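You operate a simulated robot arm through the tools that you are given. There is no shell and no other tool. Be economical: measure what you need, move in short steps, check, and stop when the job is done.

You run a simulated robot arm. Do the job below in one go: nothing can be reset, and whatever is moved stays where it is left.

## Task
Put the teal brush on the deck of the cart away on the back of the grey cabinet's top. Then put the green mat on the top of the brown bench. Then stack the core labelled "62" from the cream table on top of the core marked "95". The order counts.

Only the result counts: the job must be done as asked and must still hold three seconds after the hand-in. Knocking over, shifting, dropping, spilling or breaking anything else fails it.

## Robot
A 7-joint arm with a two-finger gripper on a trunk, on a base that drives. Base frame: it is fixed to the floor where the robot stands at the start and does not move with it; the origin is under the middle of the robot, x ahead of it, y to its left, z up; the surface under the hand at the start is at about z = 78. Readings come in cm, degrees, newtons and seconds.
With the tool pointing down near the work surface it reaches from about 10 to 62 cm from the robot's upright axis, wherever it stands. Its first joint turns from -143.0 to 143.0 degrees. Places, roughly: back of the grey cabinet's top (154x22 cm) [-188, 612, 84]; core [50, -175, 75]; green mat [150, -175, 75]; top of the brown bench [-130, -170, 80]. Payload 1.47 kg.
Tool frame: the origin (TCP) lies between the finger pads and is the grasp point; the fingertips stand 1.6 cm ahead of it; z points along the fingers, y is the line along which they close. The gripper opens to 8.7 cm. The gripper's body begins 5.5 cm behind the TCP.
Orientation is that of the tool frame in the base frame, as a unit quaternion [x, y, z, w]. With the fingers straight down and closing along the base's y, the tool's x points along the base's -x, its y along +y and its z along -z.

## Interface
- The arm moves only by the tool servo_tool. Its arguments are lists of equal length, an entry for each row: "dp": the shift along the tool's x, y, z in units of 20 mm (1.0 is 20 mm), a list of three; "dr": the turn, a rotation vector about the tool's x, y, z in units of 5 degrees (1.0 is 5 degrees), a list of three. In form: {"dp": [[x, y, z], ...], "dr": [[wx, wy, wz], ...]}. A call has 1 to 12 rows; each row shifts and turns the commanded pose from where the row before left it, along the tool's axes as they then stand. "jaw" is the gripper command, from -1 (shut) to 1 (fully open), values between in proportion, set as the call begins (left out, the last holds). A call with a number of a shift or a turn outside -1 to 1 is refused whole. Rows are played at 5 a second. More than 5 cm and 8.6 degrees between two rows, or a gripper value outside its range, and nothing of the call is played. A pose out of reach is approached as far as the arm can. The call stops where the force on the tool passes 40 N (or 10 N more than at its start, if that is more) or the arm is blocked; 0.2 s more then pass. The fingers move at their own pace (about 4.5 cm/s each) and stop on an object; they squeeze with about 26 N. The grip force told is the motor's: it shows also when the fingers shut on nothing. Time passes only in rows, and 0.2 s behind the last, so rows that do not move let the fingers close. It gives the time, the measured TCP pose, the force on the tool (base axes), the opening and the grip force at its end, in the units of the frame above (readings bear some noise), with the torque about the TCP (base axes, N m) and any sound that the robot's microphone picked up.
- Cameras (640 x 400 px; columns grow to the right, rows downward): "scene" is now at [10.98, 5.85, 145.04]; the picture's right is [0.83, -0.56, 0.00], its down [-0.46, -0.68, -0.57] and it looks along [0.32, 0.47, -0.82] (base axes); focal length 280 px, centre (320, 200). "wrist" rides on the gripper at [7.3, 1.2, -9] in the tool frame; the picture's right is [-0.16, 0.99, 0.00], its down [-0.72, -0.12, -0.68] and it looks along [-0.67, -0.11, 0.73] (tool axes); focal length 247 px, centre (320, 200). There is no depth. A picture from a camera that has moved, and an enlarged one, comes with that camera's place and axes in the base frame and with its lens.
- grab_frame(camera): a new picture of that camera. No time passes.
- raise_lower(by): slides the trunk up (or, below 0, down) by that many cm; the arm and the scene camera ride with it, the base frame stays. It gives what a move gives, with no picture.
- steer(legs): drives the robot by 1 to 6 legs, each [ahead, left, turn to the left] in cm, cm and degrees, along the robot's own axes; the way and the turn of a leg run together, so that a leg with both is an arc; at most 150 cm and 180 degrees a leg. The arm and the cameras ride along, it lands a little off, and it stops where it bumps. It gives what a move gives.
- pan_tilt(pan, tilt): turns the head with the scene camera to pan (to the left, within 86 degrees either way) and tilt (down, from -29 to 69), counted from straight ahead of the robot. It gives what a move gives.
- enlarge(camera, box): a new picture of the part [left, top, right, bottom] of that camera's present view, enlarged. No time passes.
- job_done(): hands the job in; it is judged then, once.

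Go step by step. Nothing tells you exact positions but the pictures and the camera data: compare them with the known pose of the tool, close in by small moves and look again before you grip or let go. The budget is 165 turns and 128 pictures, counting those below and the enlarged ones. Unless the task says otherwise, let go and move clear before handing in, and close with one line.

The tools are called after ">>>" as a command line: name --argument value ..., lists and objects as JSON in quotes. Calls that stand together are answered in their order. servo_tool: Moves the arm, as the interface text tells. Its arguments: {"type":"object","properties":{"dp":{"type":"array","items":{"type":"array","items":{"type":"number"}}},"dr":{"type":"array","items":{"type":"array","items":{"type":"number"}}},"jaw":{"type":"number"}},"required":["dp","dr"]} The other tools are called the same way: raise_lower (by) slides the trunk up or down; steer (legs) drives the base; pan_tilt (pan, tilt) turns the head that bears the scene camera; grab_frame (camera) takes a picture; enlarge (camera, box) takes an enlarged picture of a part of a camera's view; job_done () hands the job in.

At the start:

```text
clock: 0.0
ee_pos: [33.86, 27.21, 107.61]
ee_rot: [0.001, 1.0, 0.0, 0.0]
ft_force: [-0.7, 0.6, -0.6]
wrist_torque: [0.03, -0.03, -0.04]
opening: 8.68
finger_force: 0.1
trunk travel left (down, up): [-80.0, 44.0]
robot x, y, heading: [0.37, 0.14, -0.2]
head pan, tilt: [30.0, 52.3]
```

scene: 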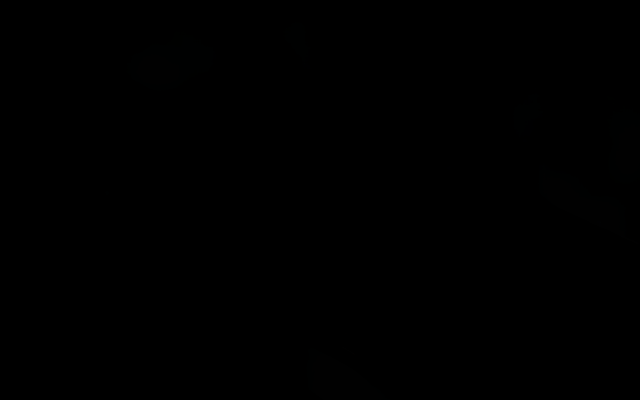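
wrist: 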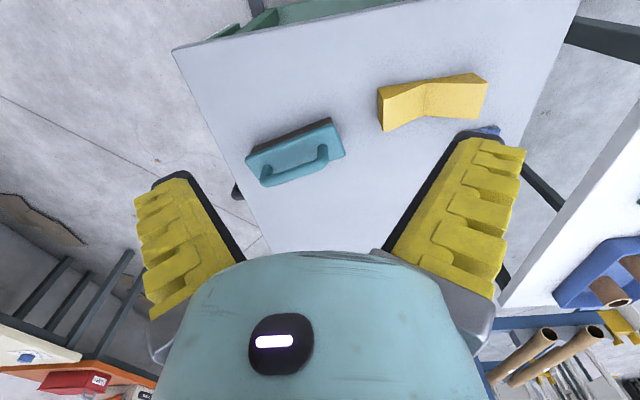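

The scene picture came out nearly black, while the wrist view shows the cart deck with a teal brush and a yellow block. I'll take fresh pictures first.

>>> grab_frame --camera "scene"

>>> enlarge --camera "wrist" --box '[160, 0, 560, 250]'

```text
125 pictures are left
camera scene: at [10.98, 5.85, 145.04], right [0.83, -0.56, 0.0], down [-0.46, -0.68, -0.57], along [0.32, 0.47, -0.82], focal length 280 px, centre (320, 200)
```

scene: 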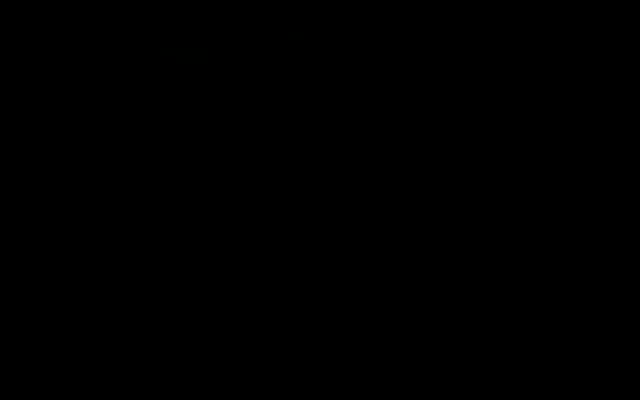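

```text
1.60 times, centred on (360, 125) of wrist
camera zoom: at [26.48, 28.43, 116.6], right [0.16, 0.99, 0.0], down [0.72, -0.12, 0.68], along [0.67, -0.11, -0.73], focal length 395 px, centre (256, 320)
```

zoom: 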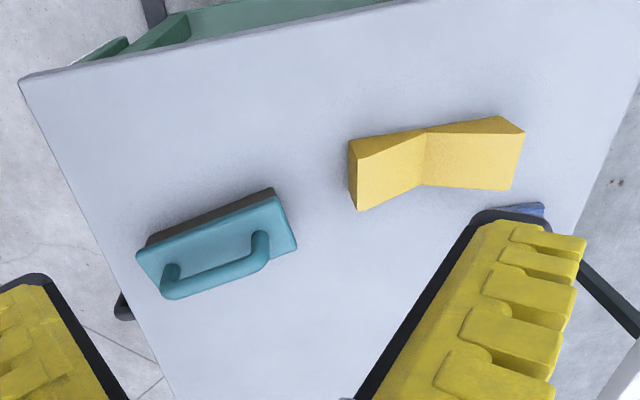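

The scene camera stays dark, so I'll rely on the wrist camera. The brush looks to be near (48.5, 21), with its long axis about 16° off base y. I'll move above it and turn the fingers across it.

>>> servo_tool --dp '[[-0.906, -0.39, 0.475], [-0.906, -0.39, 0.475], [-0.906, -0.39, 0.475], [-0.906, -0.39, 0.475], [-0.906, -0.39, 0.475], [-0.906, -0.39, 0.475], [-0.906, -0.39, 0.475], [-0.906, -0.39, 0.475], [0, 0, 0], [0, 0, 0], [0, 0, 0], [0, 0, 0]]' --dr '[[0, 0, 0], [0, 0, 0], [0, 0, 0], [0, 0, 0], [0, 0, 0], [0, 0, 0], [0, 0, 0], [0, 0, 0], [0, 0, 1], [0, 0, 1], [0, 0, 1], [0, 0, 1]]' --jaw 1

>>> servo_tool --dp '[[0, 0, 0], [0, 0, 0], [0, 0, 0], [0, 0, 0], [0, 0, 0], [0, 0, 0], [0, 0, 0], [0, 0, 0], [0, 0, 0], [0, 0, 0], [0, 0, 0]]' --dr '[[0, 0, 1], [0, 0, 1], [0, 0, 1], [0, 0, 1], [0, 0, 1], [0, 0, 1], [0, 0, 1], [0, 0, 1], [0, 0, 1], [0, 0, 1], [0, 0, 0.8]]'

>>> grab_frame --camera "wrist"

>>> pan_tilt --pan 0 --tilt 20

>>> grab_frame --camera "scene"

```text
clock: 2.6
ee_pos: [48.12, 20.85, 100.11]
ee_rot: [0.176, 0.984, 0.0, 0.0]
ft_force: [0.0, 0.5, 0.0]
wrist_torque: [-0.01, 0.01, -0.02]
opening: 8.72
finger_force: 0.0
trunk travel left (down, up): [-80.0, 44.0]
robot x, y, heading: [0.04, -0.09, 0.2]
head pan, tilt: [30.0, 52.3]
```

```text
clock: 5.0
ee_pos: [48.23, 20.85, 100.17]
ee_rot: [0.603, 0.798, -0.001, 0.001]
ft_force: [0.8, -0.2, -0.2]
wrist_torque: [0.01, 0.03, -0.02]
opening: 8.7
finger_force: 0.2
trunk travel left (down, up): [-80.0, 44.0]
robot x, y, heading: [-0.02, -0.38, 0.0]
head pan, tilt: [30.0, 52.3]
```

```text
123 pictures are left
camera wrist: at [47.37, 28.33, 109.0], right [0.99, 0.12, 0.0], down [0.09, -0.73, 0.68], along [0.08, -0.68, -0.73], focal length 247 px, centre (320, 200)
```

wrist: 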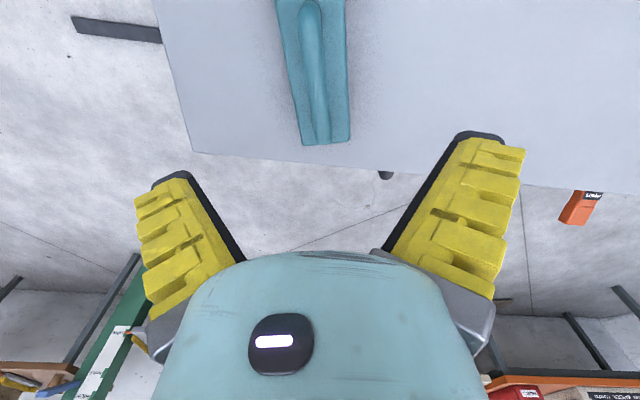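

```text
clock: 6.0
ee_pos: [48.06, 20.87, 100.18]
ee_rot: [0.602, 0.798, 0.0, 0.0]
ft_force: [-1.3, 0.4, -0.4]
wrist_torque: [0.02, 0.01, -0.01]
opening: 8.7
finger_force: 0.0
trunk travel left (down, up): [-80.0, 44.0]
robot x, y, heading: [-0.09, -0.15, 0.1]
head pan, tilt: [0.0, 20.0]
```

```text
122 pictures are left
camera scene: at [12.11, 7.55, 149.52], right [0.83, -0.56, 0.0], down [-0.24, -0.35, -0.91], along [0.51, 0.75, -0.42], focal length 280 px, centre (320, 200)
```

scene: 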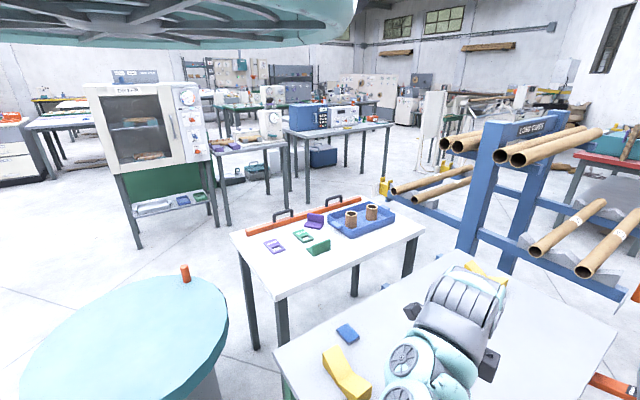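

The scene camera works at this tilt. The wrist view puts the brush axis about 13° off y, passing almost under the TCP. I'll trim the turn and lower to check the handle height.

>>> servo_tool --dp '[[-0.2, 0, 0.9], [-0.2, 0, 0.9], [0, 0, 0.9], [0, 0, 0.9], [0, 0, 0.9]]' --dr '[[0, 0, 0.5], [0, 0, 0], [0, 0, 0], [0, 0, 0], [0, 0, 0]]'

>>> grab_frame --camera "wrist"

>>> pan_tilt --pan -20 --tilt 35

>>> grab_frame --camera "scene"

```text
clock: 7.2
ee_pos: [48.4, 20.02, 90.97]
ee_rot: [0.62, 0.784, 0.001, 0.001]
ft_force: [0.2, -0.3, 0.3]
wrist_torque: [-0.03, -0.02, 0.0]
opening: 8.7
finger_force: 0.1
trunk travel left (down, up): [-80.0, 44.0]
robot x, y, heading: [0.29, 0.21, 0.1]
head pan, tilt: [0.0, 20.0]
```

```text
121 pictures are left
camera wrist: at [47.88, 27.55, 99.95], right [1.0, 0.07, 0.0], down [0.05, -0.73, 0.68], along [0.05, -0.68, -0.73], focal length 247 px, centre (320, 200)
```

wrist: 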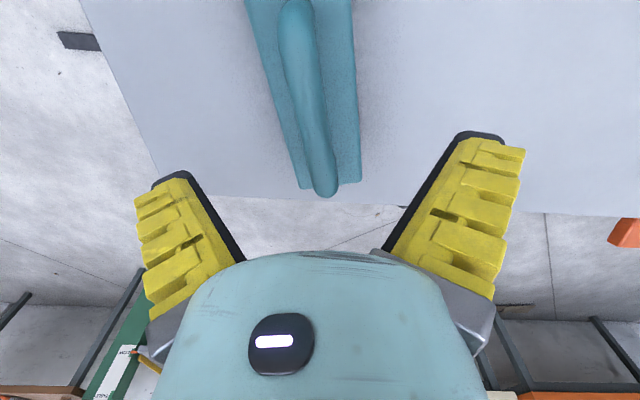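

```text
clock: 8.0
ee_pos: [48.43, 20.17, 91.05]
ee_rot: [0.621, 0.784, 0.0, 0.0]
ft_force: [-0.7, -0.4, 0.7]
wrist_torque: [-0.02, -0.01, 0.01]
opening: 8.73
finger_force: 0.0
trunk travel left (down, up): [-80.0, 44.0]
robot x, y, heading: [0.33, -0.27, -0.3]
head pan, tilt: [-20.0, 35.0]
```

```text
120 pictures are left
camera scene: at [12.03, 7.4, 148.73], right [0.83, -0.56, 0.0], down [-0.28, -0.41, -0.87], along [0.49, 0.72, -0.5], focal length 280 px, centre (320, 200)
```

scene: 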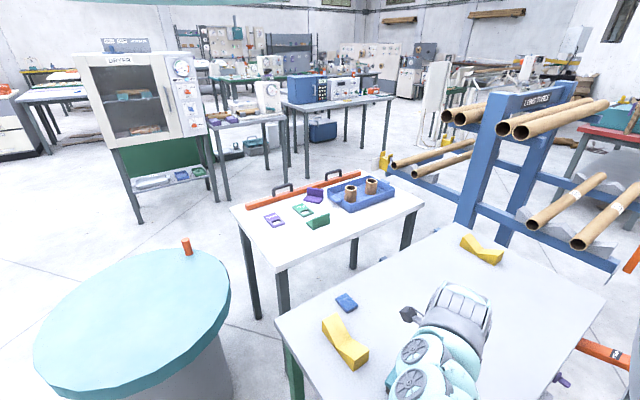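

The handle bar seems to lie near (48.0, 20) with its top at about z 86. I'll descend to about z 85.2, straddling the bar, and close.

>>> servo_tool --dp '[[0, -0.2, 0.7], [0, 0, 0.7], [0, 0, 0.7], [0, 0, 0.8]]' --dr '[[0, 0, 0], [0, 0, 0], [0, 0, 0], [0, 0, 0]]'

>>> grab_frame --camera "wrist"

```text
clock: 9.0
ee_pos: [48.1, 20.01, 85.3]
ee_rot: [0.62, 0.785, 0.001, 0.0]
ft_force: [-0.4, -0.8, -1.2]
wrist_torque: [0.01, -0.03, 0.0]
opening: 8.69
finger_force: 0.1
trunk travel left (down, up): [-80.0, 44.0]
robot x, y, heading: [-0.2, -0.24, -0.1]
head pan, tilt: [-20.0, 35.0]
```

```text
119 pictures are left
camera wrist: at [47.44, 27.55, 94.17], right [1.0, 0.07, 0.0], down [0.05, -0.73, 0.68], along [0.05, -0.68, -0.73], focal length 247 px, centre (320, 200)
```

wrist: 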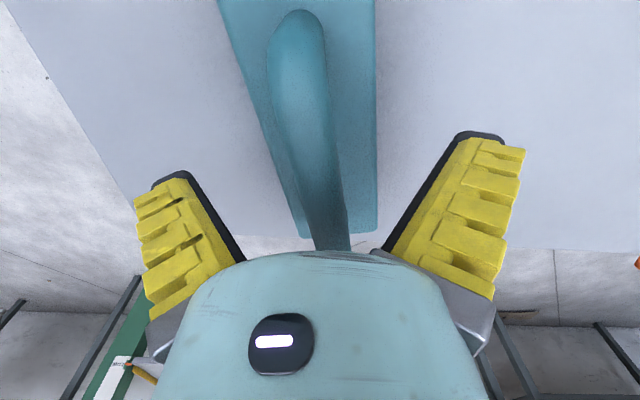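

The bar lies between the fingers close to the TCP line. Closing now.

>>> servo_tool --dp '[[0, 0, 0], [0, 0, 0], [0, 0, 0], [0, 0, 0], [0, 0, 0], [0, 0, 0]]' --dr '[[0, 0, 0], [0, 0, 0], [0, 0, 0], [0, 0, 0], [0, 0, 0], [0, 0, 0]]' --jaw -1

>>> grab_frame --camera "wrist"

```text
clock: 10.4
ee_pos: [47.96, 19.95, 85.19]
ee_rot: [0.62, 0.785, 0.0, 0.0]
ft_force: [0.3, -0.1, -2.2]
wrist_torque: [0.02, 0.03, -0.01]
opening: 0.61
finger_force: 25.7
trunk travel left (down, up): [-80.0, 44.0]
robot x, y, heading: [0.0, -0.02, -0.0]
head pan, tilt: [-20.0, 35.0]
```

```text
118 pictures are left
camera wrist: at [47.38, 27.54, 94.15], right [1.0, 0.07, 0.0], down [0.06, -0.73, 0.68], along [0.05, -0.68, -0.73], focal length 247 px, centre (320, 200)
```

wrist: 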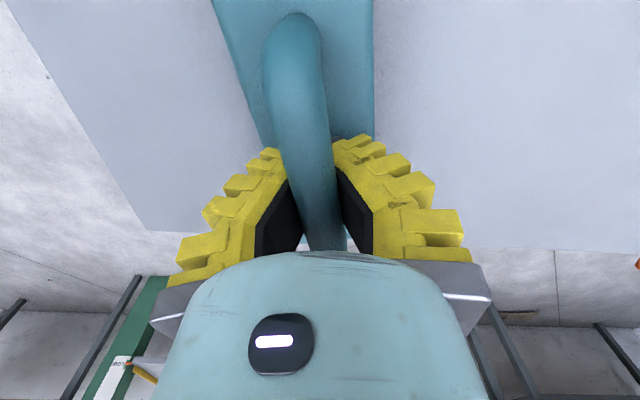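

The fingers have closed around the bar, though an opening of 0.6 is narrower than the bar looks. I'll lift a little to test the hold.

>>> servo_tool --dp '[[0, 0, -0.5], [0, 0, -0.5], [0, 0, -0.5], [0, 0, 0]]' --dr '[[0, 0, 0], [0, 0, 0], [0, 0, 0], [0, 0, 0]]'

>>> grab_frame --camera "wrist"

>>> grab_frame --camera "scene"

```text
clock: 11.4
ee_pos: [48.01, 20.06, 88.29]
ee_rot: [0.619, 0.785, -0.001, 0.0]
ft_force: [-0.2, 0.8, -1.7]
wrist_torque: [0.02, 0.03, 0.04]
opening: 0.62
finger_force: 25.9
trunk travel left (down, up): [-80.0, 44.0]
robot x, y, heading: [-0.05, 0.09, 0.0]
head pan, tilt: [-20.0, 35.0]
```

```text
117 pictures are left
camera wrist: at [47.48, 27.58, 97.17], right [1.0, 0.08, 0.0], down [0.06, -0.73, 0.68], along [0.05, -0.68, -0.73], focal length 247 px, centre (320, 200)
```

wrist: 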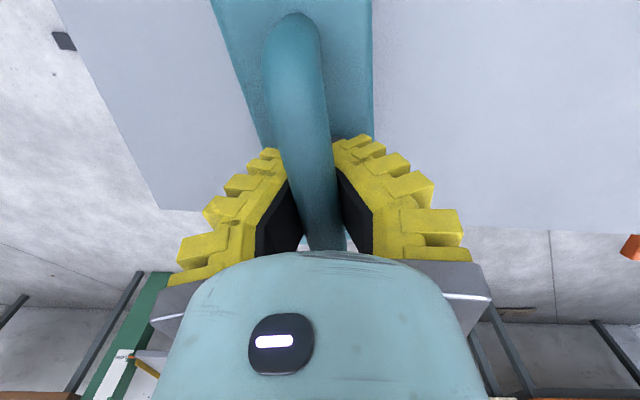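

```text
116 pictures are left
camera scene: at [11.9, 7.25, 148.07], right [0.83, -0.56, 0.0], down [-0.31, -0.46, -0.83], along [0.47, 0.69, -0.56], focal length 280 px, centre (320, 200)
```

scene: 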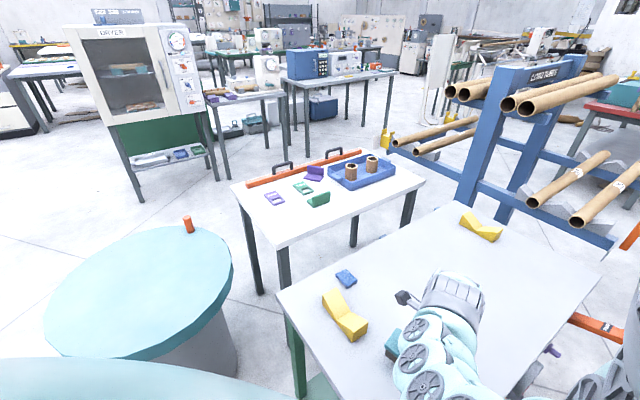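

The brush came up with the hand, its underside about 7 cm below the TCP. I'll raise the trunk to carry it clear, then draw the arm in before driving.

>>> raise_lower --by 25

>>> servo_tool --dp '[[0, -1, 0], [0, -1, 0], [0, -1, 0], [0, -1, 0], [0, -1, 0], [0, -1, 0], [0, -1, 0]]' --dr '[[0, 0, 0], [0, 0, 0], [0, 0, 0], [0, 0, 0], [0, 0, 0], [0, 0, 0], [0, 0, 0]]'

>>> pan_tilt --pan 80 --tilt 25

>>> grab_frame --camera "scene"

```text
clock: 14.0
ee_pos: [48.04, 20.13, 113.26]
ee_rot: [0.62, 0.785, 0.0, 0.0]
ft_force: [0.0, -0.1, -1.3]
wrist_torque: [0.01, 0.01, -0.02]
opening: 0.65
finger_force: 26.0
trunk travel left (down, up): [-105.0, 19.0]
robot x, y, heading: [0.39, 0.18, -0.1]
head pan, tilt: [-20.0, 35.0]
```

```text
clock: 15.6
ee_pos: [34.39, 16.91, 113.15]
ee_rot: [0.619, 0.785, 0.001, 0.001]
ft_force: [-0.5, 0.2, -2.1]
wrist_torque: [0.01, 0.0, 0.0]
opening: 0.6
finger_force: 26.1
trunk travel left (down, up): [-105.0, 19.0]
robot x, y, heading: [-0.02, 0.2, 0.1]
head pan, tilt: [-20.0, 35.0]
```

```text
clock: 17.4
ee_pos: [34.49, 16.86, 113.29]
ee_rot: [0.62, 0.785, 0.0, 0.0]
ft_force: [0.8, -0.1, -1.3]
wrist_torque: [-0.02, -0.01, 0.02]
opening: 0.6
finger_force: 25.9
trunk travel left (down, up): [-105.0, 19.0]
robot x, y, heading: [0.14, 0.0, 0.2]
head pan, tilt: [80.0, 25.0]
```

```text
115 pictures are left
camera scene: at [8.53, 8.99, 174.48], right [0.98, -0.17, 0.0], down [-0.07, -0.42, -0.91], along [0.16, 0.89, -0.42], focal length 280 px, centre (320, 200)
```

scene: 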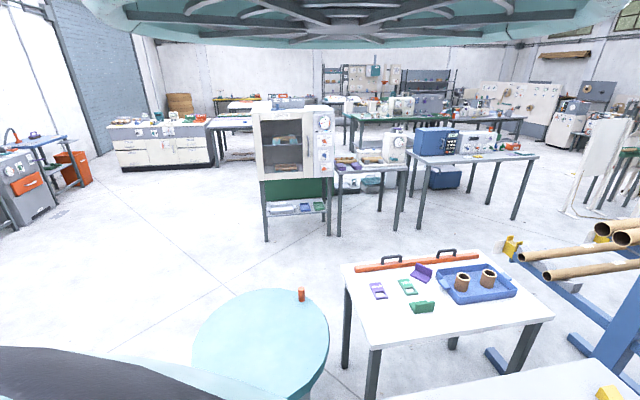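

The head pans now, and the grey cabinet shows at far left, in line with (-188, 600). The round stool stands close at about (0, 85), so I'll turn in place to face the cabinet and look before driving.

>>> steer --legs '[[0, 0, 110]]'

>>> pan_tilt --pan 0 --tilt 30

>>> grab_frame --camera "scene"

```text
clock: 22.3
ee_pos: [-27.17, 26.93, 113.14]
ee_rot: [-0.281, 0.96, 0.0, 0.0]
ft_force: [0.2, 0.2, -1.2]
wrist_torque: [0.0, 0.01, -0.01]
opening: 0.62
finger_force: 25.9
trunk travel left (down, up): [-105.0, 19.0]
robot x, y, heading: [-0.12, 0.0, 109.0]
head pan, tilt: [80.0, 25.0]
```

```text
clock: 23.9
ee_pos: [-27.3, 26.94, 113.15]
ee_rot: [-0.281, 0.96, 0.0, 0.0]
ft_force: [0.2, -0.1, -1.7]
wrist_torque: [0.02, -0.02, -0.01]
opening: 0.57
finger_force: 26.2
trunk travel left (down, up): [-105.0, 19.0]
robot x, y, heading: [-0.11, -0.2, 109.2]
head pan, tilt: [0.0, 30.0]
```

```text
114 pictures are left
camera scene: at [-11.21, 8.93, 174.2], right [0.26, 0.97, 0.0], down [0.43, -0.12, -0.89], along [-0.86, 0.23, -0.45], focal length 280 px, centre (320, 200)
```

scene: 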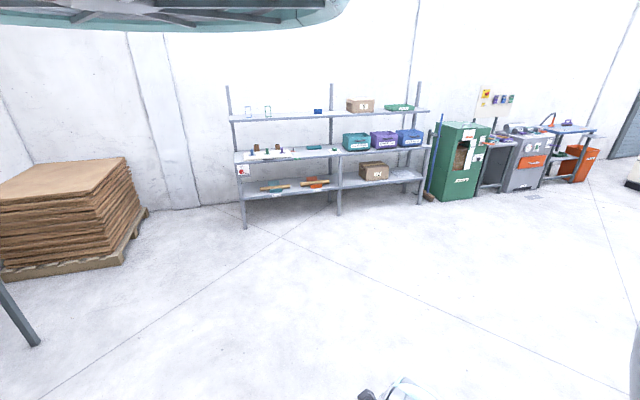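

The floor to the left is open, so I'll sidestep clear of the stool and then drive toward the cabinet. I'll stop short of it to look.

>>> steer --legs '[[0, 60, -7], [150, 0, 0], [150, 0, 0], [90, 0, 0]]'

>>> pan_tilt --pan -30 --tilt 25

>>> grab_frame --camera "scene"

>>> grab_frame --camera "wrist"

```text
clock: 45.7
ee_pos: [-170.69, 393.8, 113.12]
ee_rot: [-0.237, 0.971, -0.001, 0.0]
ft_force: [0.4, 0.4, -2.5]
wrist_torque: [-0.01, -0.02, 0.01]
opening: 0.63
finger_force: 25.7
trunk travel left (down, up): [-105.0, 19.0]
robot x, y, heading: [-146.19, 364.21, 103.9]
head pan, tilt: [0.0, 30.0]
```

```text
clock: 46.6
ee_pos: [-170.83, 393.76, 113.17]
ee_rot: [-0.237, 0.971, 0.0, 0.0]
ft_force: [-0.7, 0.9, -0.8]
wrist_torque: [-0.03, -0.01, -0.03]
opening: 0.59
finger_force: 26.0
trunk travel left (down, up): [-105.0, 19.0]
robot x, y, heading: [-146.07, 364.42, 104.1]
head pan, tilt: [-30.0, 25.0]
```

```text
113 pictures are left
camera scene: at [-156.34, 374.25, 173.85], right [0.34, 0.94, 0.0], down [0.45, -0.17, -0.88], along [-0.82, 0.3, -0.48], focal length 280 px, centre (320, 200)
```

scene: 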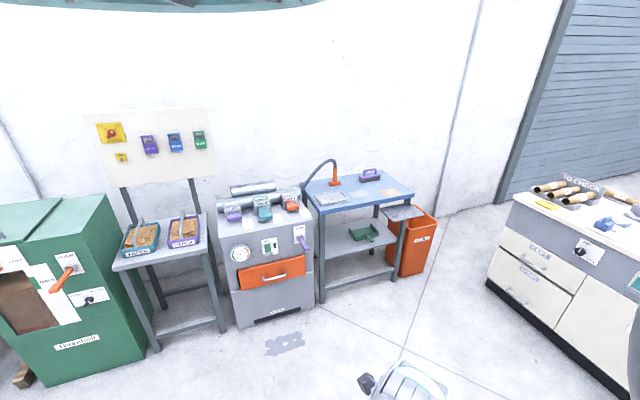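

```text
112 pictures are left
camera wrist: at [-177.75, 391.54, 122.03], right [-0.31, 0.95, 0.0], down [0.7, 0.23, 0.68], along [0.65, 0.21, -0.73], focal length 247 px, centre (320, 200)
```

wrist: 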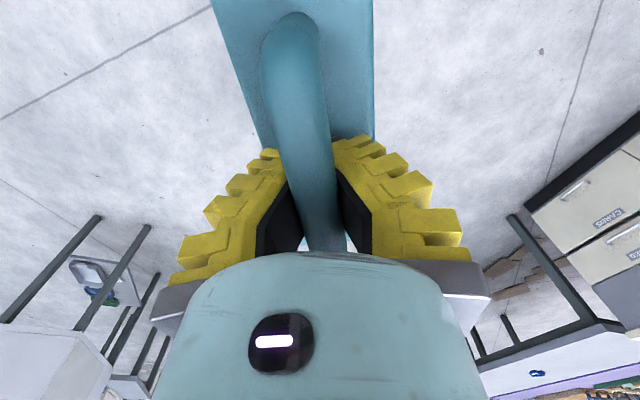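

The cabinet front is at about y 557, with its left end at x -265. The back strip at y 601–623 is deep from the front, so I'll turn to see the cabinet's right end and back.

>>> steer --legs '[[0, 0, -80]]'

>>> grab_frame --camera "scene"

```text
clock: 50.5
ee_pos: [-120.86, 393.36, 113.12]
ee_rot: [0.452, 0.892, 0.0, 0.0]
ft_force: [-1.2, 0.5, -1.9]
wrist_torque: [-0.05, -0.01, 0.01]
opening: 0.59
finger_force: 26.2
trunk travel left (down, up): [-105.0, 19.0]
robot x, y, heading: [-146.05, 364.21, 23.1]
head pan, tilt: [-30.0, 25.0]
```

```text
111 pictures are left
camera scene: at [-137.88, 375.99, 173.96], right [0.98, -0.2, 0.0], down [-0.09, -0.46, -0.88], along [0.17, 0.86, -0.47], focal length 280 px, centre (320, 200)
```

scene: 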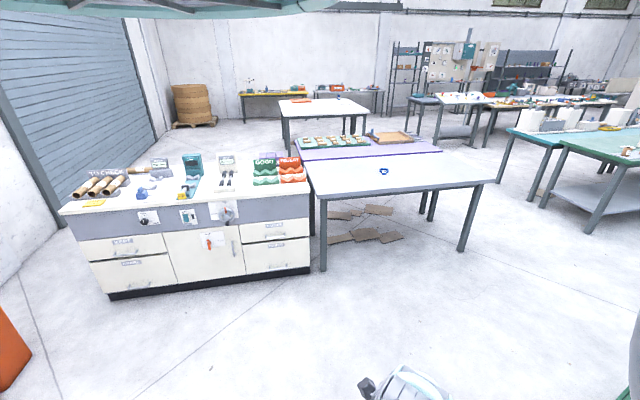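

The whole cabinet is visible now, with open room behind it and a table against its right end. I'll enlarge the top to find a free spot on the back strip.

>>> enlarge --camera "scene" --box '[50, 120, 330, 295]'

```text
2.29 times, centred on (190, 208) of scene
camera zoom: at [-137.88, 375.99, 173.96], right [0.98, -0.2, 0.0], down [-0.09, -0.46, -0.88], along [0.17, 0.86, -0.47], focal length 639 px, centre (617, 183)
```

zoom: 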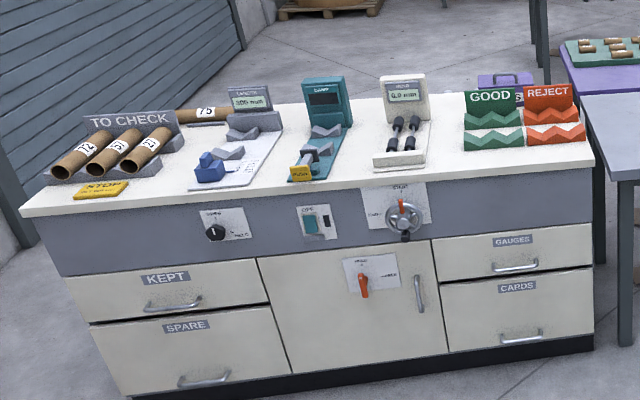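

The back strip is clear between the core "75" and the purple box, and the rear is the only place within reach of it. I'll drive around by the gap near x≈115, beyond the white table, going in stages.

>>> steer --legs '[[0, 0, -23], [0, 90, 0], [130, 0, 0], [131, 0, 0]]'

>>> pan_tilt --pan 80 --tilt 25

>>> grab_frame --camera "scene"

```text
clock: 68.7
ee_pos: [148.41, 469.79, 113.03]
ee_rot: [0.617, 0.787, 0.0, 0.001]
ft_force: [-0.1, -0.2, -1.7]
wrist_torque: [-0.02, 0.0, 0.04]
opening: 0.6
finger_force: 25.9
trunk travel left (down, up): [-105.0, 19.0]
robot x, y, heading: [114.07, 452.21, 0.5]
head pan, tilt: [-30.0, 25.0]
```

```text
clock: 70.5
ee_pos: [148.5, 469.83, 113.08]
ee_rot: [0.616, 0.788, 0.0, 0.0]
ft_force: [-0.9, 0.0, -1.3]
wrist_torque: [0.02, -0.02, -0.02]
opening: 0.57
finger_force: 25.8
trunk travel left (down, up): [-105.0, 19.0]
robot x, y, heading: [114.2, 452.83, 0.4]
head pan, tilt: [80.0, 25.0]
```

```text
109 pictures are left
camera scene: at [122.62, 461.66, 174.48], right [0.99, -0.17, 0.0], down [-0.07, -0.42, -0.91], along [0.15, 0.89, -0.42], focal length 280 px, centre (320, 200)
```

scene: 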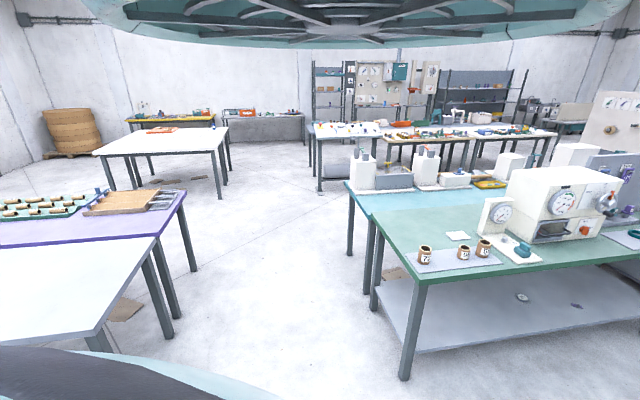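

The gap runs from x≈47 to x≈185 and the rear corridor from y≈708 to 846. I'll continue through and along behind the cabinet.

>>> steer --legs '[[0, 110, 0], [0, 110, 0], [0, 104, 0], [0, 0, 180], [150, 0, 0], [150, 0, 0]]'

>>> pan_tilt --pan 80 --tilt 35

>>> grab_frame --camera "scene"

```text
clock: 108.0
ee_pos: [-220.97, 753.12, 113.23]
ee_rot: [0.795, -0.607, 0.0, 0.0]
ft_force: [0.0, 0.5, -1.6]
wrist_torque: [-0.03, -0.01, -0.01]
opening: 0.6
finger_force: 26.0
trunk travel left (down, up): [-105.0, 19.0]
robot x, y, heading: [-187.37, 771.38, -178.2]
head pan, tilt: [80.0, 25.0]
```

```text
clock: 108.7
ee_pos: [-220.95, 753.05, 113.18]
ee_rot: [0.795, -0.607, 0.0, 0.0]
ft_force: [0.0, 0.1, -2.1]
wrist_torque: [0.0, -0.01, 0.0]
opening: 0.57
finger_force: 26.0
trunk travel left (down, up): [-105.0, 19.0]
robot x, y, heading: [-187.22, 771.02, -178.2]
head pan, tilt: [80.0, 35.0]
```

```text
108 pictures are left
camera scene: at [-195.44, 762.13, 172.91], right [-0.99, 0.14, 0.0], down [0.08, 0.57, -0.82], along [-0.12, -0.81, -0.57], focal length 280 px, centre (320, 200)
```

scene: 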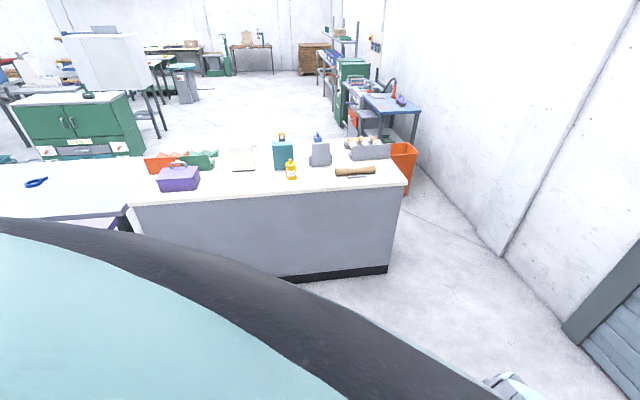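

I can see the cabinet's back: purple box ending near x -145, yellow bottle near x -199, both on the strip. The free spot between them is about (-171, 612), so I'll turn and drive to about (-171, 665).

>>> steer --legs '[[0, 0, 43.2], [64, 86, 0]]'

>>> pan_tilt --pan 56 --tilt 45

>>> grab_frame --camera "scene"

>>> grab_frame --camera "wrist"

```text
clock: 116.1
ee_pos: [-189.2, 629.52, 113.1]
ee_rot: [0.958, -0.286, 0.0, 0.001]
ft_force: [0.5, -0.3, -1.5]
wrist_torque: [0.02, -0.01, 0.01]
opening: 0.6
finger_force: 25.8
trunk travel left (down, up): [-105.0, 19.0]
robot x, y, heading: [-175.42, 665.53, -136.6]
head pan, tilt: [80.0, 35.0]
```

```text
clock: 117.0
ee_pos: [-189.18, 629.37, 113.26]
ee_rot: [0.958, -0.287, 0.0, 0.0]
ft_force: [0.3, -0.7, -1.8]
wrist_torque: [0.05, 0.0, 0.02]
opening: 0.57
finger_force: 26.0
trunk travel left (down, up): [-105.0, 19.0]
robot x, y, heading: [-175.44, 665.49, -137.1]
head pan, tilt: [56.0, 45.0]
```

```text
107 pictures are left
camera scene: at [-179.59, 652.47, 171.42], right [-0.99, -0.16, 0.0], down [-0.12, 0.7, -0.71], along [0.12, -0.7, -0.71], focal length 280 px, centre (320, 200)
```

scene: 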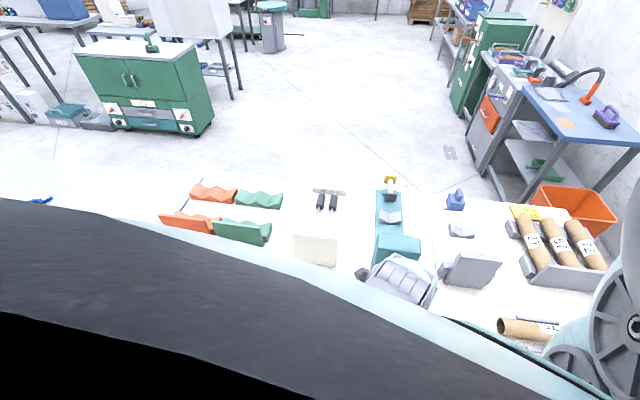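

```text
106 pictures are left
camera wrist: at [-183.74, 624.61, 122.02], right [-0.67, -0.74, 0.0], down [-0.54, 0.49, 0.68], along [-0.5, 0.46, -0.73], focal length 247 px, centre (320, 200)
```

wrist: 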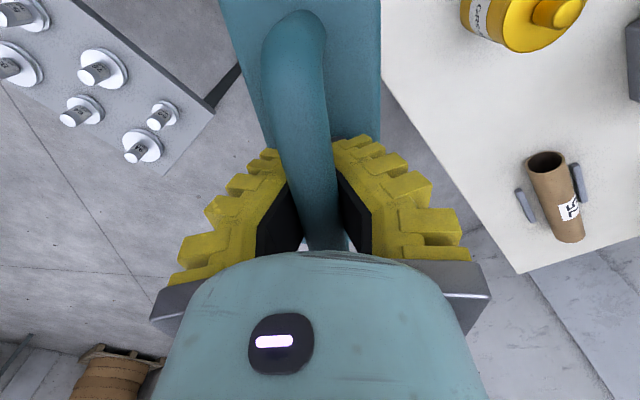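

The hand is over the rear edge with items well below the brush. I'll turn the brush parallel to the strip and move it above (-171, 612).

>>> servo_tool --dp '[[0, 0, 0], [0, 0, 0], [0, 0, 0], [0, 0, 0], [0, 0, 0], [0, 0, 0], [0, 0, 0]]' --dr '[[0, 0, -0.955], [0, 0, -0.955], [0, 0, -0.955], [0, 0, -0.955], [0, 0, -0.955], [0, 0, -0.955], [0, 0, -0.955]]'

>>> servo_tool --dp '[[0.91, 0.87, 0], [0.91, 0.87, 0], [0.91, 0.87, 0], [0.91, 0.87, 0], [0.91, 0.87, 0], [0.91, 0.87, 0], [0.91, 0.87, 0], [0.91, 0.87, 0], [0.91, 0.87, 0], [0.91, 0.87, 0]]' --dr '[[0, 0, 0], [0, 0, 0], [0, 0, 0], [0, 0, 0], [0, 0, 0], [0, 0, 0], [0, 0, 0], [0, 0, 0], [0, 0, 0], [0, 0, 0]]'

>>> grab_frame --camera "wrist"

>>> grab_frame --camera "scene"

```text
clock: 118.6
ee_pos: [-189.33, 629.43, 113.28]
ee_rot: [1.0, 0.002, 0.0, 0.0]
ft_force: [-0.1, 0.2, -1.5]
wrist_torque: [0.01, -0.02, 0.01]
opening: 0.59
finger_force: 26.4
trunk travel left (down, up): [-105.0, 19.0]
robot x, y, heading: [-175.88, 665.6, -136.7]
head pan, tilt: [56.0, 45.0]
```

```text
clock: 120.8
ee_pos: [-172.45, 613.39, 113.47]
ee_rot: [1.0, 0.0, -0.001, 0.0]
ft_force: [-0.2, 0.1, -1.9]
wrist_torque: [0.02, 0.04, -0.02]
opening: 0.63
finger_force: 25.6
out of reach, approached as far as the arm can: row 10
trunk travel left (down, up): [-105.0, 19.0]
robot x, y, heading: [-175.43, 665.77, -136.8]
head pan, tilt: [56.0, 45.0]
```

```text
105 pictures are left
camera wrist: at [-165.11, 612.32, 122.24], right [-0.16, -0.99, 0.0], down [-0.72, 0.12, 0.68], along [-0.67, 0.11, -0.73], focal length 247 px, centre (320, 200)
```

wrist: 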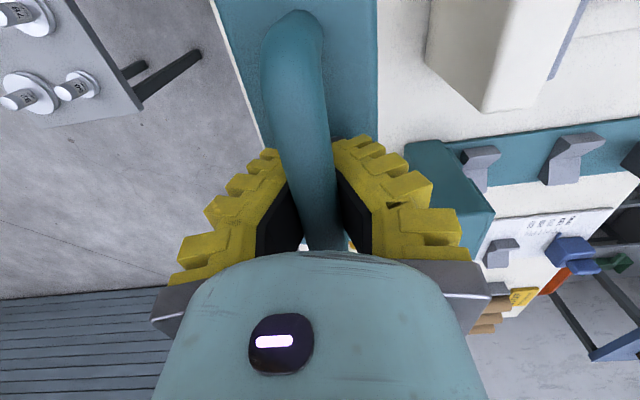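

```text
104 pictures are left
camera scene: at [-179.61, 652.47, 171.42], right [-0.99, -0.16, 0.0], down [-0.11, 0.7, -0.71], along [0.11, -0.7, -0.71], focal length 280 px, centre (320, 200)
```

scene: 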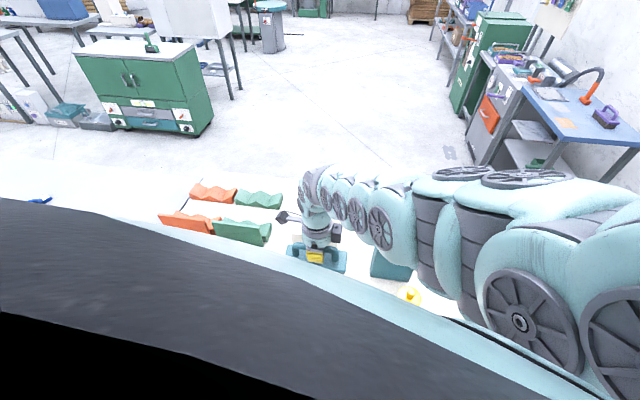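

The brush is over the strip near (-172.5, 613), with the meter on the far side and the rear edge about 12 cm on the near side. I'll lower with the trunk, watching the arm's clearance over the bottle.

>>> raise_lower --by -12

>>> grab_frame --camera "wrist"

>>> grab_frame --camera "scene"

```text
clock: 122.3
ee_pos: [-172.34, 613.39, 101.33]
ee_rot: [1.0, 0.001, 0.0, 0.0]
ft_force: [0.0, 0.3, -1.6]
wrist_torque: [-0.02, 0.02, -0.01]
opening: 0.62
finger_force: 25.7
trunk travel left (down, up): [-93.0, 31.0]
robot x, y, heading: [-175.96, 665.5, -136.9]
head pan, tilt: [56.0, 45.0]
```

```text
103 pictures are left
camera wrist: at [-165.04, 612.39, 110.25], right [-0.16, -0.99, 0.0], down [-0.72, 0.11, 0.68], along [-0.67, 0.11, -0.73], focal length 247 px, centre (320, 200)
```

wrist: 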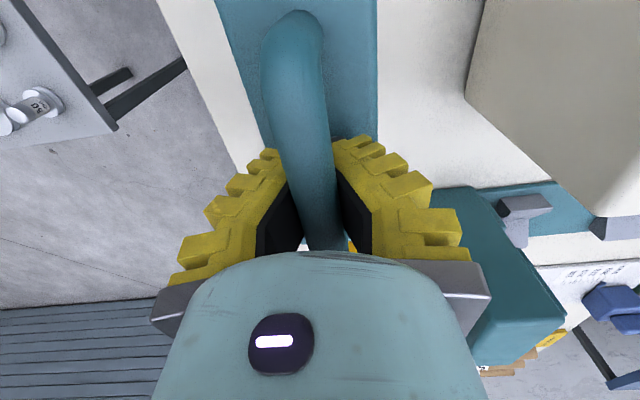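

```text
102 pictures are left
camera scene: at [-179.6, 652.47, 159.43], right [-0.99, -0.16, 0.0], down [-0.11, 0.7, -0.71], along [0.11, -0.7, -0.71], focal length 280 px, centre (320, 200)
```

scene: 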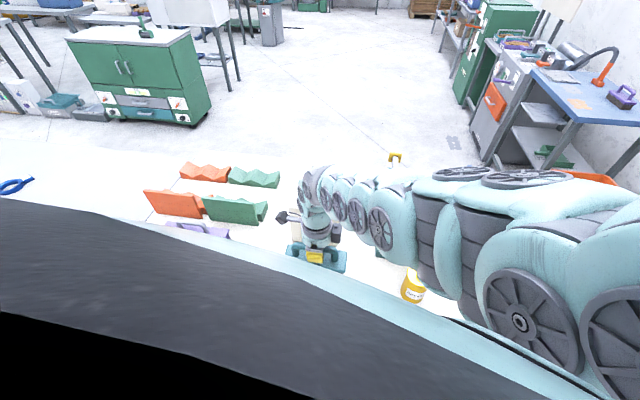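

Clearance over the bottle is ample, and the brush is clear of the meter and the teal gauge. Lowering further to just above the surface.

>>> raise_lower --by -8

>>> grab_frame --camera "wrist"

```text
clock: 123.5
ee_pos: [-172.24, 613.34, 93.26]
ee_rot: [1.0, 0.001, 0.0, 0.0]
ft_force: [0.2, -0.5, -1.7]
wrist_torque: [-0.01, -0.03, -0.02]
opening: 0.61
finger_force: 26.0
trunk travel left (down, up): [-85.0, 39.0]
robot x, y, heading: [-175.96, 665.38, -136.5]
head pan, tilt: [56.0, 45.0]
```

```text
101 pictures are left
camera wrist: at [-165.04, 612.38, 102.25], right [-0.16, -0.99, 0.0], down [-0.72, 0.12, 0.68], along [-0.67, 0.11, -0.73], focal length 247 px, centre (320, 200)
```

wrist: 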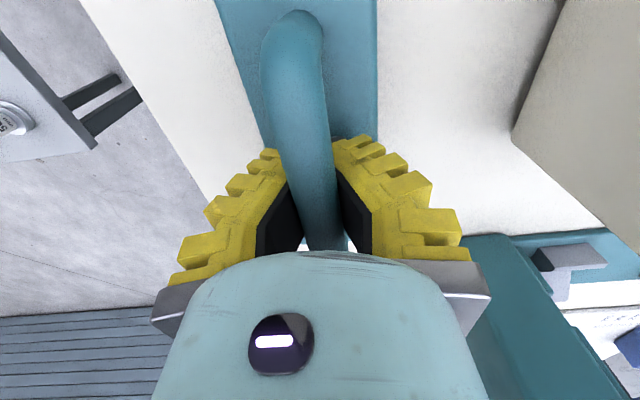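

Now small steps down to feel for contact at about z 91.

>>> servo_tool --dp '[[0, 0, 0.25], [0, 0, 0.25], [0, 0, 0.25], [0, 0, 0.1]]' --dr '[[0, 0, 0], [0, 0, 0], [0, 0, 0], [0, 0, 0]]'

>>> servo_tool --dp '[[0, 0, 0.1], [0, 0, 0.1]]' --dr '[[0, 0, 0], [0, 0, 0]]'

```text
clock: 124.5
ee_pos: [-172.51, 613.74, 92.85]
ee_rot: [1.0, 0.001, -0.001, 0.0]
ft_force: [0.2, -0.2, -1.5]
wrist_torque: [0.0, -0.02, -0.02]
opening: 0.6
finger_force: 26.2
out of reach, approached as far as the arm can: row 2, 3
trunk travel left (down, up): [-85.0, 39.0]
robot x, y, heading: [-175.52, 665.21, -136.6]
head pan, tilt: [56.0, 45.0]
```

```text
clock: 125.1
ee_pos: [-172.48, 613.72, 92.78]
ee_rot: [1.0, 0.001, 0.0, 0.0]
ft_force: [0.2, 0.4, -1.5]
wrist_torque: [0.0, 0.01, 0.0]
opening: 0.61
finger_force: 26.7
trunk travel left (down, up): [-85.0, 39.0]
robot x, y, heading: [-175.81, 665.99, -136.6]
head pan, tilt: [56.0, 45.0]
```

The arm is at its reach limit, so I'll use the trunk for the last bit.

>>> raise_lower --by -1.0

>>> raise_lower --by -0.4

```text
clock: 125.7
ee_pos: [-172.55, 613.79, 91.81]
ee_rot: [1.0, 0.002, 0.0, 0.0]
ft_force: [-0.3, 0.4, -1.5]
wrist_torque: [0.01, 0.01, -0.03]
opening: 0.59
finger_force: 26.0
trunk travel left (down, up): [-84.0, 40.0]
robot x, y, heading: [-175.15, 665.3, -136.7]
head pan, tilt: [56.0, 45.0]
```

```text
clock: 126.2
ee_pos: [-172.54, 613.7, 91.28]
ee_rot: [1.0, 0.001, -0.001, 0.0]
ft_force: [-0.4, -0.8, 0.5]
wrist_torque: [0.01, 0.0, 0.01]
opening: 0.03
finger_force: 26.1
trunk travel left (down, up): [-83.6, 40.4]
robot x, y, heading: [-175.85, 665.2, -136.8]
head pan, tilt: [56.0, 45.0]
```

The fingers snapped shut to 0.03 and the load dropped, so the brush has settled on the surface. I'll look, then open.

>>> grab_frame --camera "wrist"

>>> servo_tool --dp '[[0, 0, 0], [0, 0, 0], [0, 0, 0], [0, 0, 0], [0, 0, 0]]' --dr '[[0, 0, 0], [0, 0, 0], [0, 0, 0], [0, 0, 0], [0, 0, 0]]' --jaw 0.3

>>> grab_frame --camera "wrist"

```text
100 pictures are left
camera wrist: at [-165.23, 612.71, 100.22], right [-0.16, -0.99, 0.0], down [-0.72, 0.12, 0.68], along [-0.67, 0.11, -0.73], focal length 247 px, centre (320, 200)
```

wrist: 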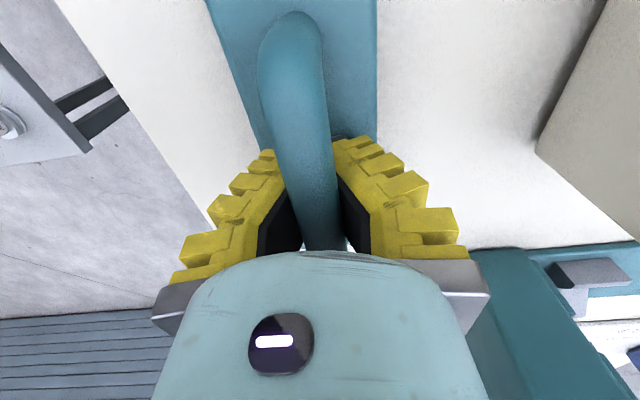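

```text
clock: 127.4
ee_pos: [-172.62, 613.81, 91.32]
ee_rot: [1.0, 0.001, 0.0, 0.0]
ft_force: [-0.5, 0.6, 0.7]
wrist_torque: [-0.05, -0.04, -0.01]
opening: 6.12
finger_force: 3.5
trunk travel left (down, up): [-83.6, 40.4]
robot x, y, heading: [-175.67, 665.26, -136.7]
head pan, tilt: [56.0, 45.0]
```

```text
99 pictures are left
camera wrist: at [-165.24, 612.73, 100.21], right [-0.16, -0.99, 0.0], down [-0.72, 0.12, 0.68], along [-0.67, 0.11, -0.73], focal length 247 px, centre (320, 200)
```

wrist: 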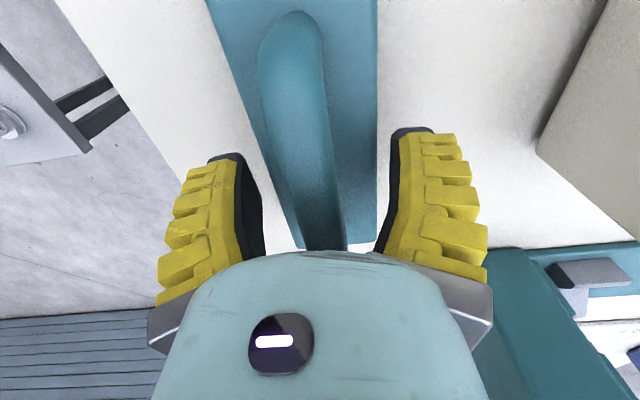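

The brush stands upright on the strip and the fingers are clear of the bar. Raising straight up, then checking.

>>> raise_lower --by 24

>>> grab_frame --camera "wrist"

>>> grab_frame --camera "scene"

```text
clock: 129.9
ee_pos: [-172.52, 613.67, 115.34]
ee_rot: [1.0, 0.001, -0.001, 0.0]
ft_force: [0.2, -0.2, -0.2]
wrist_torque: [0.03, -0.03, -0.02]
opening: 6.13
finger_force: 3.7
trunk travel left (down, up): [-107.6, 16.4]
robot x, y, heading: [-175.79, 665.43, -136.8]
head pan, tilt: [56.0, 45.0]
```

```text
98 pictures are left
camera wrist: at [-165.23, 612.73, 124.2], right [-0.16, -0.99, 0.0], down [-0.72, 0.11, 0.68], along [-0.67, 0.11, -0.73], focal length 247 px, centre (320, 200)
```

wrist: 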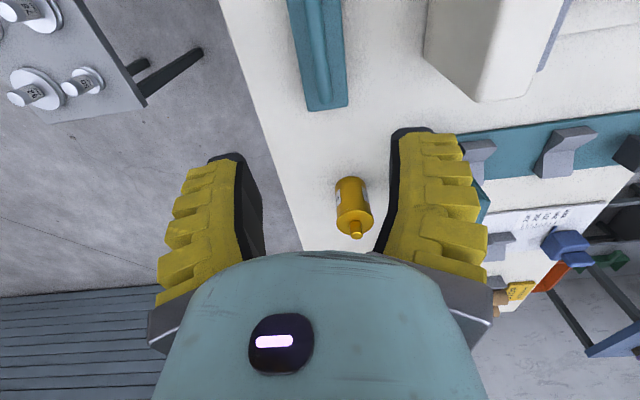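

```text
97 pictures are left
camera scene: at [-179.59, 652.47, 174.02], right [-0.99, -0.16, 0.0], down [-0.11, 0.7, -0.71], along [0.11, -0.7, -0.71], focal length 280 px, centre (320, 200)
```

scene: 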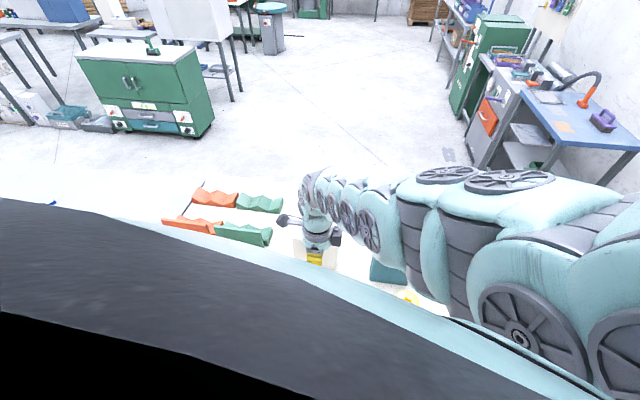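

The brush stands on the back strip at about (-172, 613), and nothing else was moved. I'll draw the arm in and drive back by the same route.

>>> servo_tool --dp '[[0, -0.9, 0], [0, -0.9, 0], [0, -0.9, 0], [0, -0.9, 0], [0, -0.9, 0], [0, -0.9, 0], [0, -0.9, 0], [0, -0.9, 0], [0, -0.9, 0]]' --dr '[[0, 0, 0], [0, 0, 0], [0, 0, 0], [0, 0, 0], [0, 0, 0], [0, 0, 0], [0, 0, 0], [0, 0, 0], [0, 0, 0]]'

>>> steer --legs '[[-75.5, -80, 0], [0, 0, 136.7], [145, 0, 0], [145.5, 0, 0]]'

```text
clock: 131.7
ee_pos: [-178.85, 622.56, 115.33]
ee_rot: [0.992, -0.129, -0.001, 0.002]
ft_force: [1.0, 0.2, 0.5]
wrist_torque: [-0.01, 0.0, 0.0]
opening: 6.16
finger_force: 3.4
trunk travel left (down, up): [-107.6, 16.4]
robot x, y, heading: [-175.87, 665.23, -136.7]
head pan, tilt: [56.0, 45.0]
stopped in row 8: the arm was blocked; the commanded pose is now the measured one
```

```text
clock: 156.6
ee_pos: [147.02, 800.95, 115.54]
ee_rot: [0.498, 0.867, 0.001, 0.0]
ft_force: [0.2, -0.6, -0.1]
wrist_torque: [-0.04, 0.04, -0.01]
opening: 6.15
finger_force: 3.2
trunk travel left (down, up): [-107.6, 16.4]
robot x, y, heading: [114.66, 772.81, -1.8]
head pan, tilt: [56.0, 45.0]
```

The arm stopped at a joint limit while drawing in, but it is high and clear. I'll carry on back through the gap.

>>> steer --legs '[[0, 0, 1.8], [0, -110, 0], [0, -110, 0], [0, -101, 0], [-130, 0, 0], [-131, 0, 0]]'

>>> grab_frame --camera "scene"

```text
clock: 185.1
ee_pos: [-118.64, 480.16, 115.41]
ee_rot: [0.483, 0.876, 0.0, 0.0]
ft_force: [-1.4, -0.9, 0.0]
wrist_torque: [0.0, 0.01, 0.0]
opening: 6.12
finger_force: 3.5
trunk travel left (down, up): [-107.6, 16.4]
robot x, y, heading: [-149.91, 451.03, 0.4]
head pan, tilt: [56.0, 45.0]
```

```text
96 pictures are left
camera scene: at [-138.48, 457.62, 174.02], right [0.83, -0.55, 0.0], down [-0.39, -0.59, -0.71], along [0.39, 0.59, -0.71], focal length 280 px, centre (320, 200)
```

scene: 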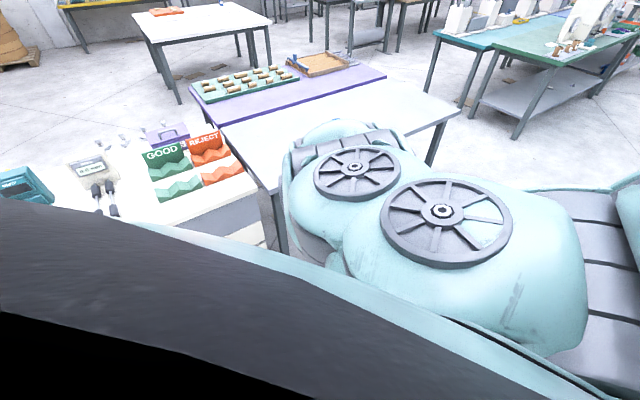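

Everything on the cabinet looks in order. Now I'll drive south to about (-70, -20) and turn so the camera faces the bench area.

>>> steer --legs '[[20, -118, 0], [20, -118, 0], [20, -118, 0], [20, -118, 0], [0, 0, -150]]'

>>> pan_tilt --pan 60 --tilt 30

>>> grab_frame --camera "scene"

```text
clock: 214.2
ee_pos: [-84.51, -58.7, 115.38]
ee_rot: [0.968, -0.252, 0.001, 0.001]
ft_force: [0.2, 0.5, 0.3]
wrist_torque: [0.02, 0.0, -0.02]
opening: 6.12
finger_force: 3.1
trunk travel left (down, up): [-107.6, 16.4]
robot x, y, heading: [-70.81, -18.15, -150.8]
head pan, tilt: [56.0, 45.0]
```

```text
clock: 215.0
ee_pos: [-84.64, -58.72, 115.47]
ee_rot: [0.968, -0.253, 0.0, 0.002]
ft_force: [-0.6, 0.1, 0.3]
wrist_torque: [0.01, 0.0, -0.02]
opening: 6.14
finger_force: 3.7
trunk travel left (down, up): [-107.6, 16.4]
robot x, y, heading: [-70.97, -18.12, -151.1]
head pan, tilt: [60.0, 30.0]
```

```text
95 pictures are left
camera scene: at [-77.51, -30.54, 176.28], right [-1.0, 0.02, 0.0], down [0.01, 0.5, -0.87], along [-0.02, -0.87, -0.5], focal length 280 px, centre (320, 200)
```

scene: 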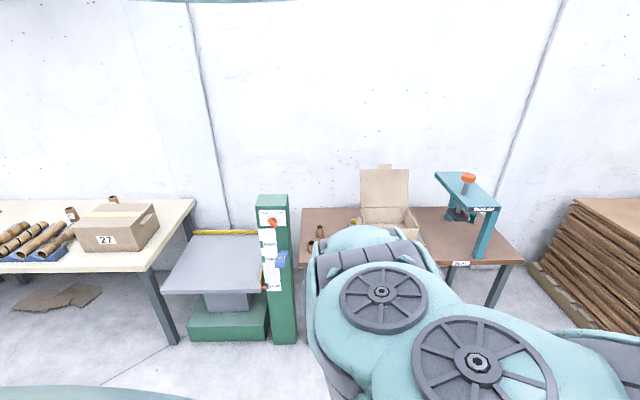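

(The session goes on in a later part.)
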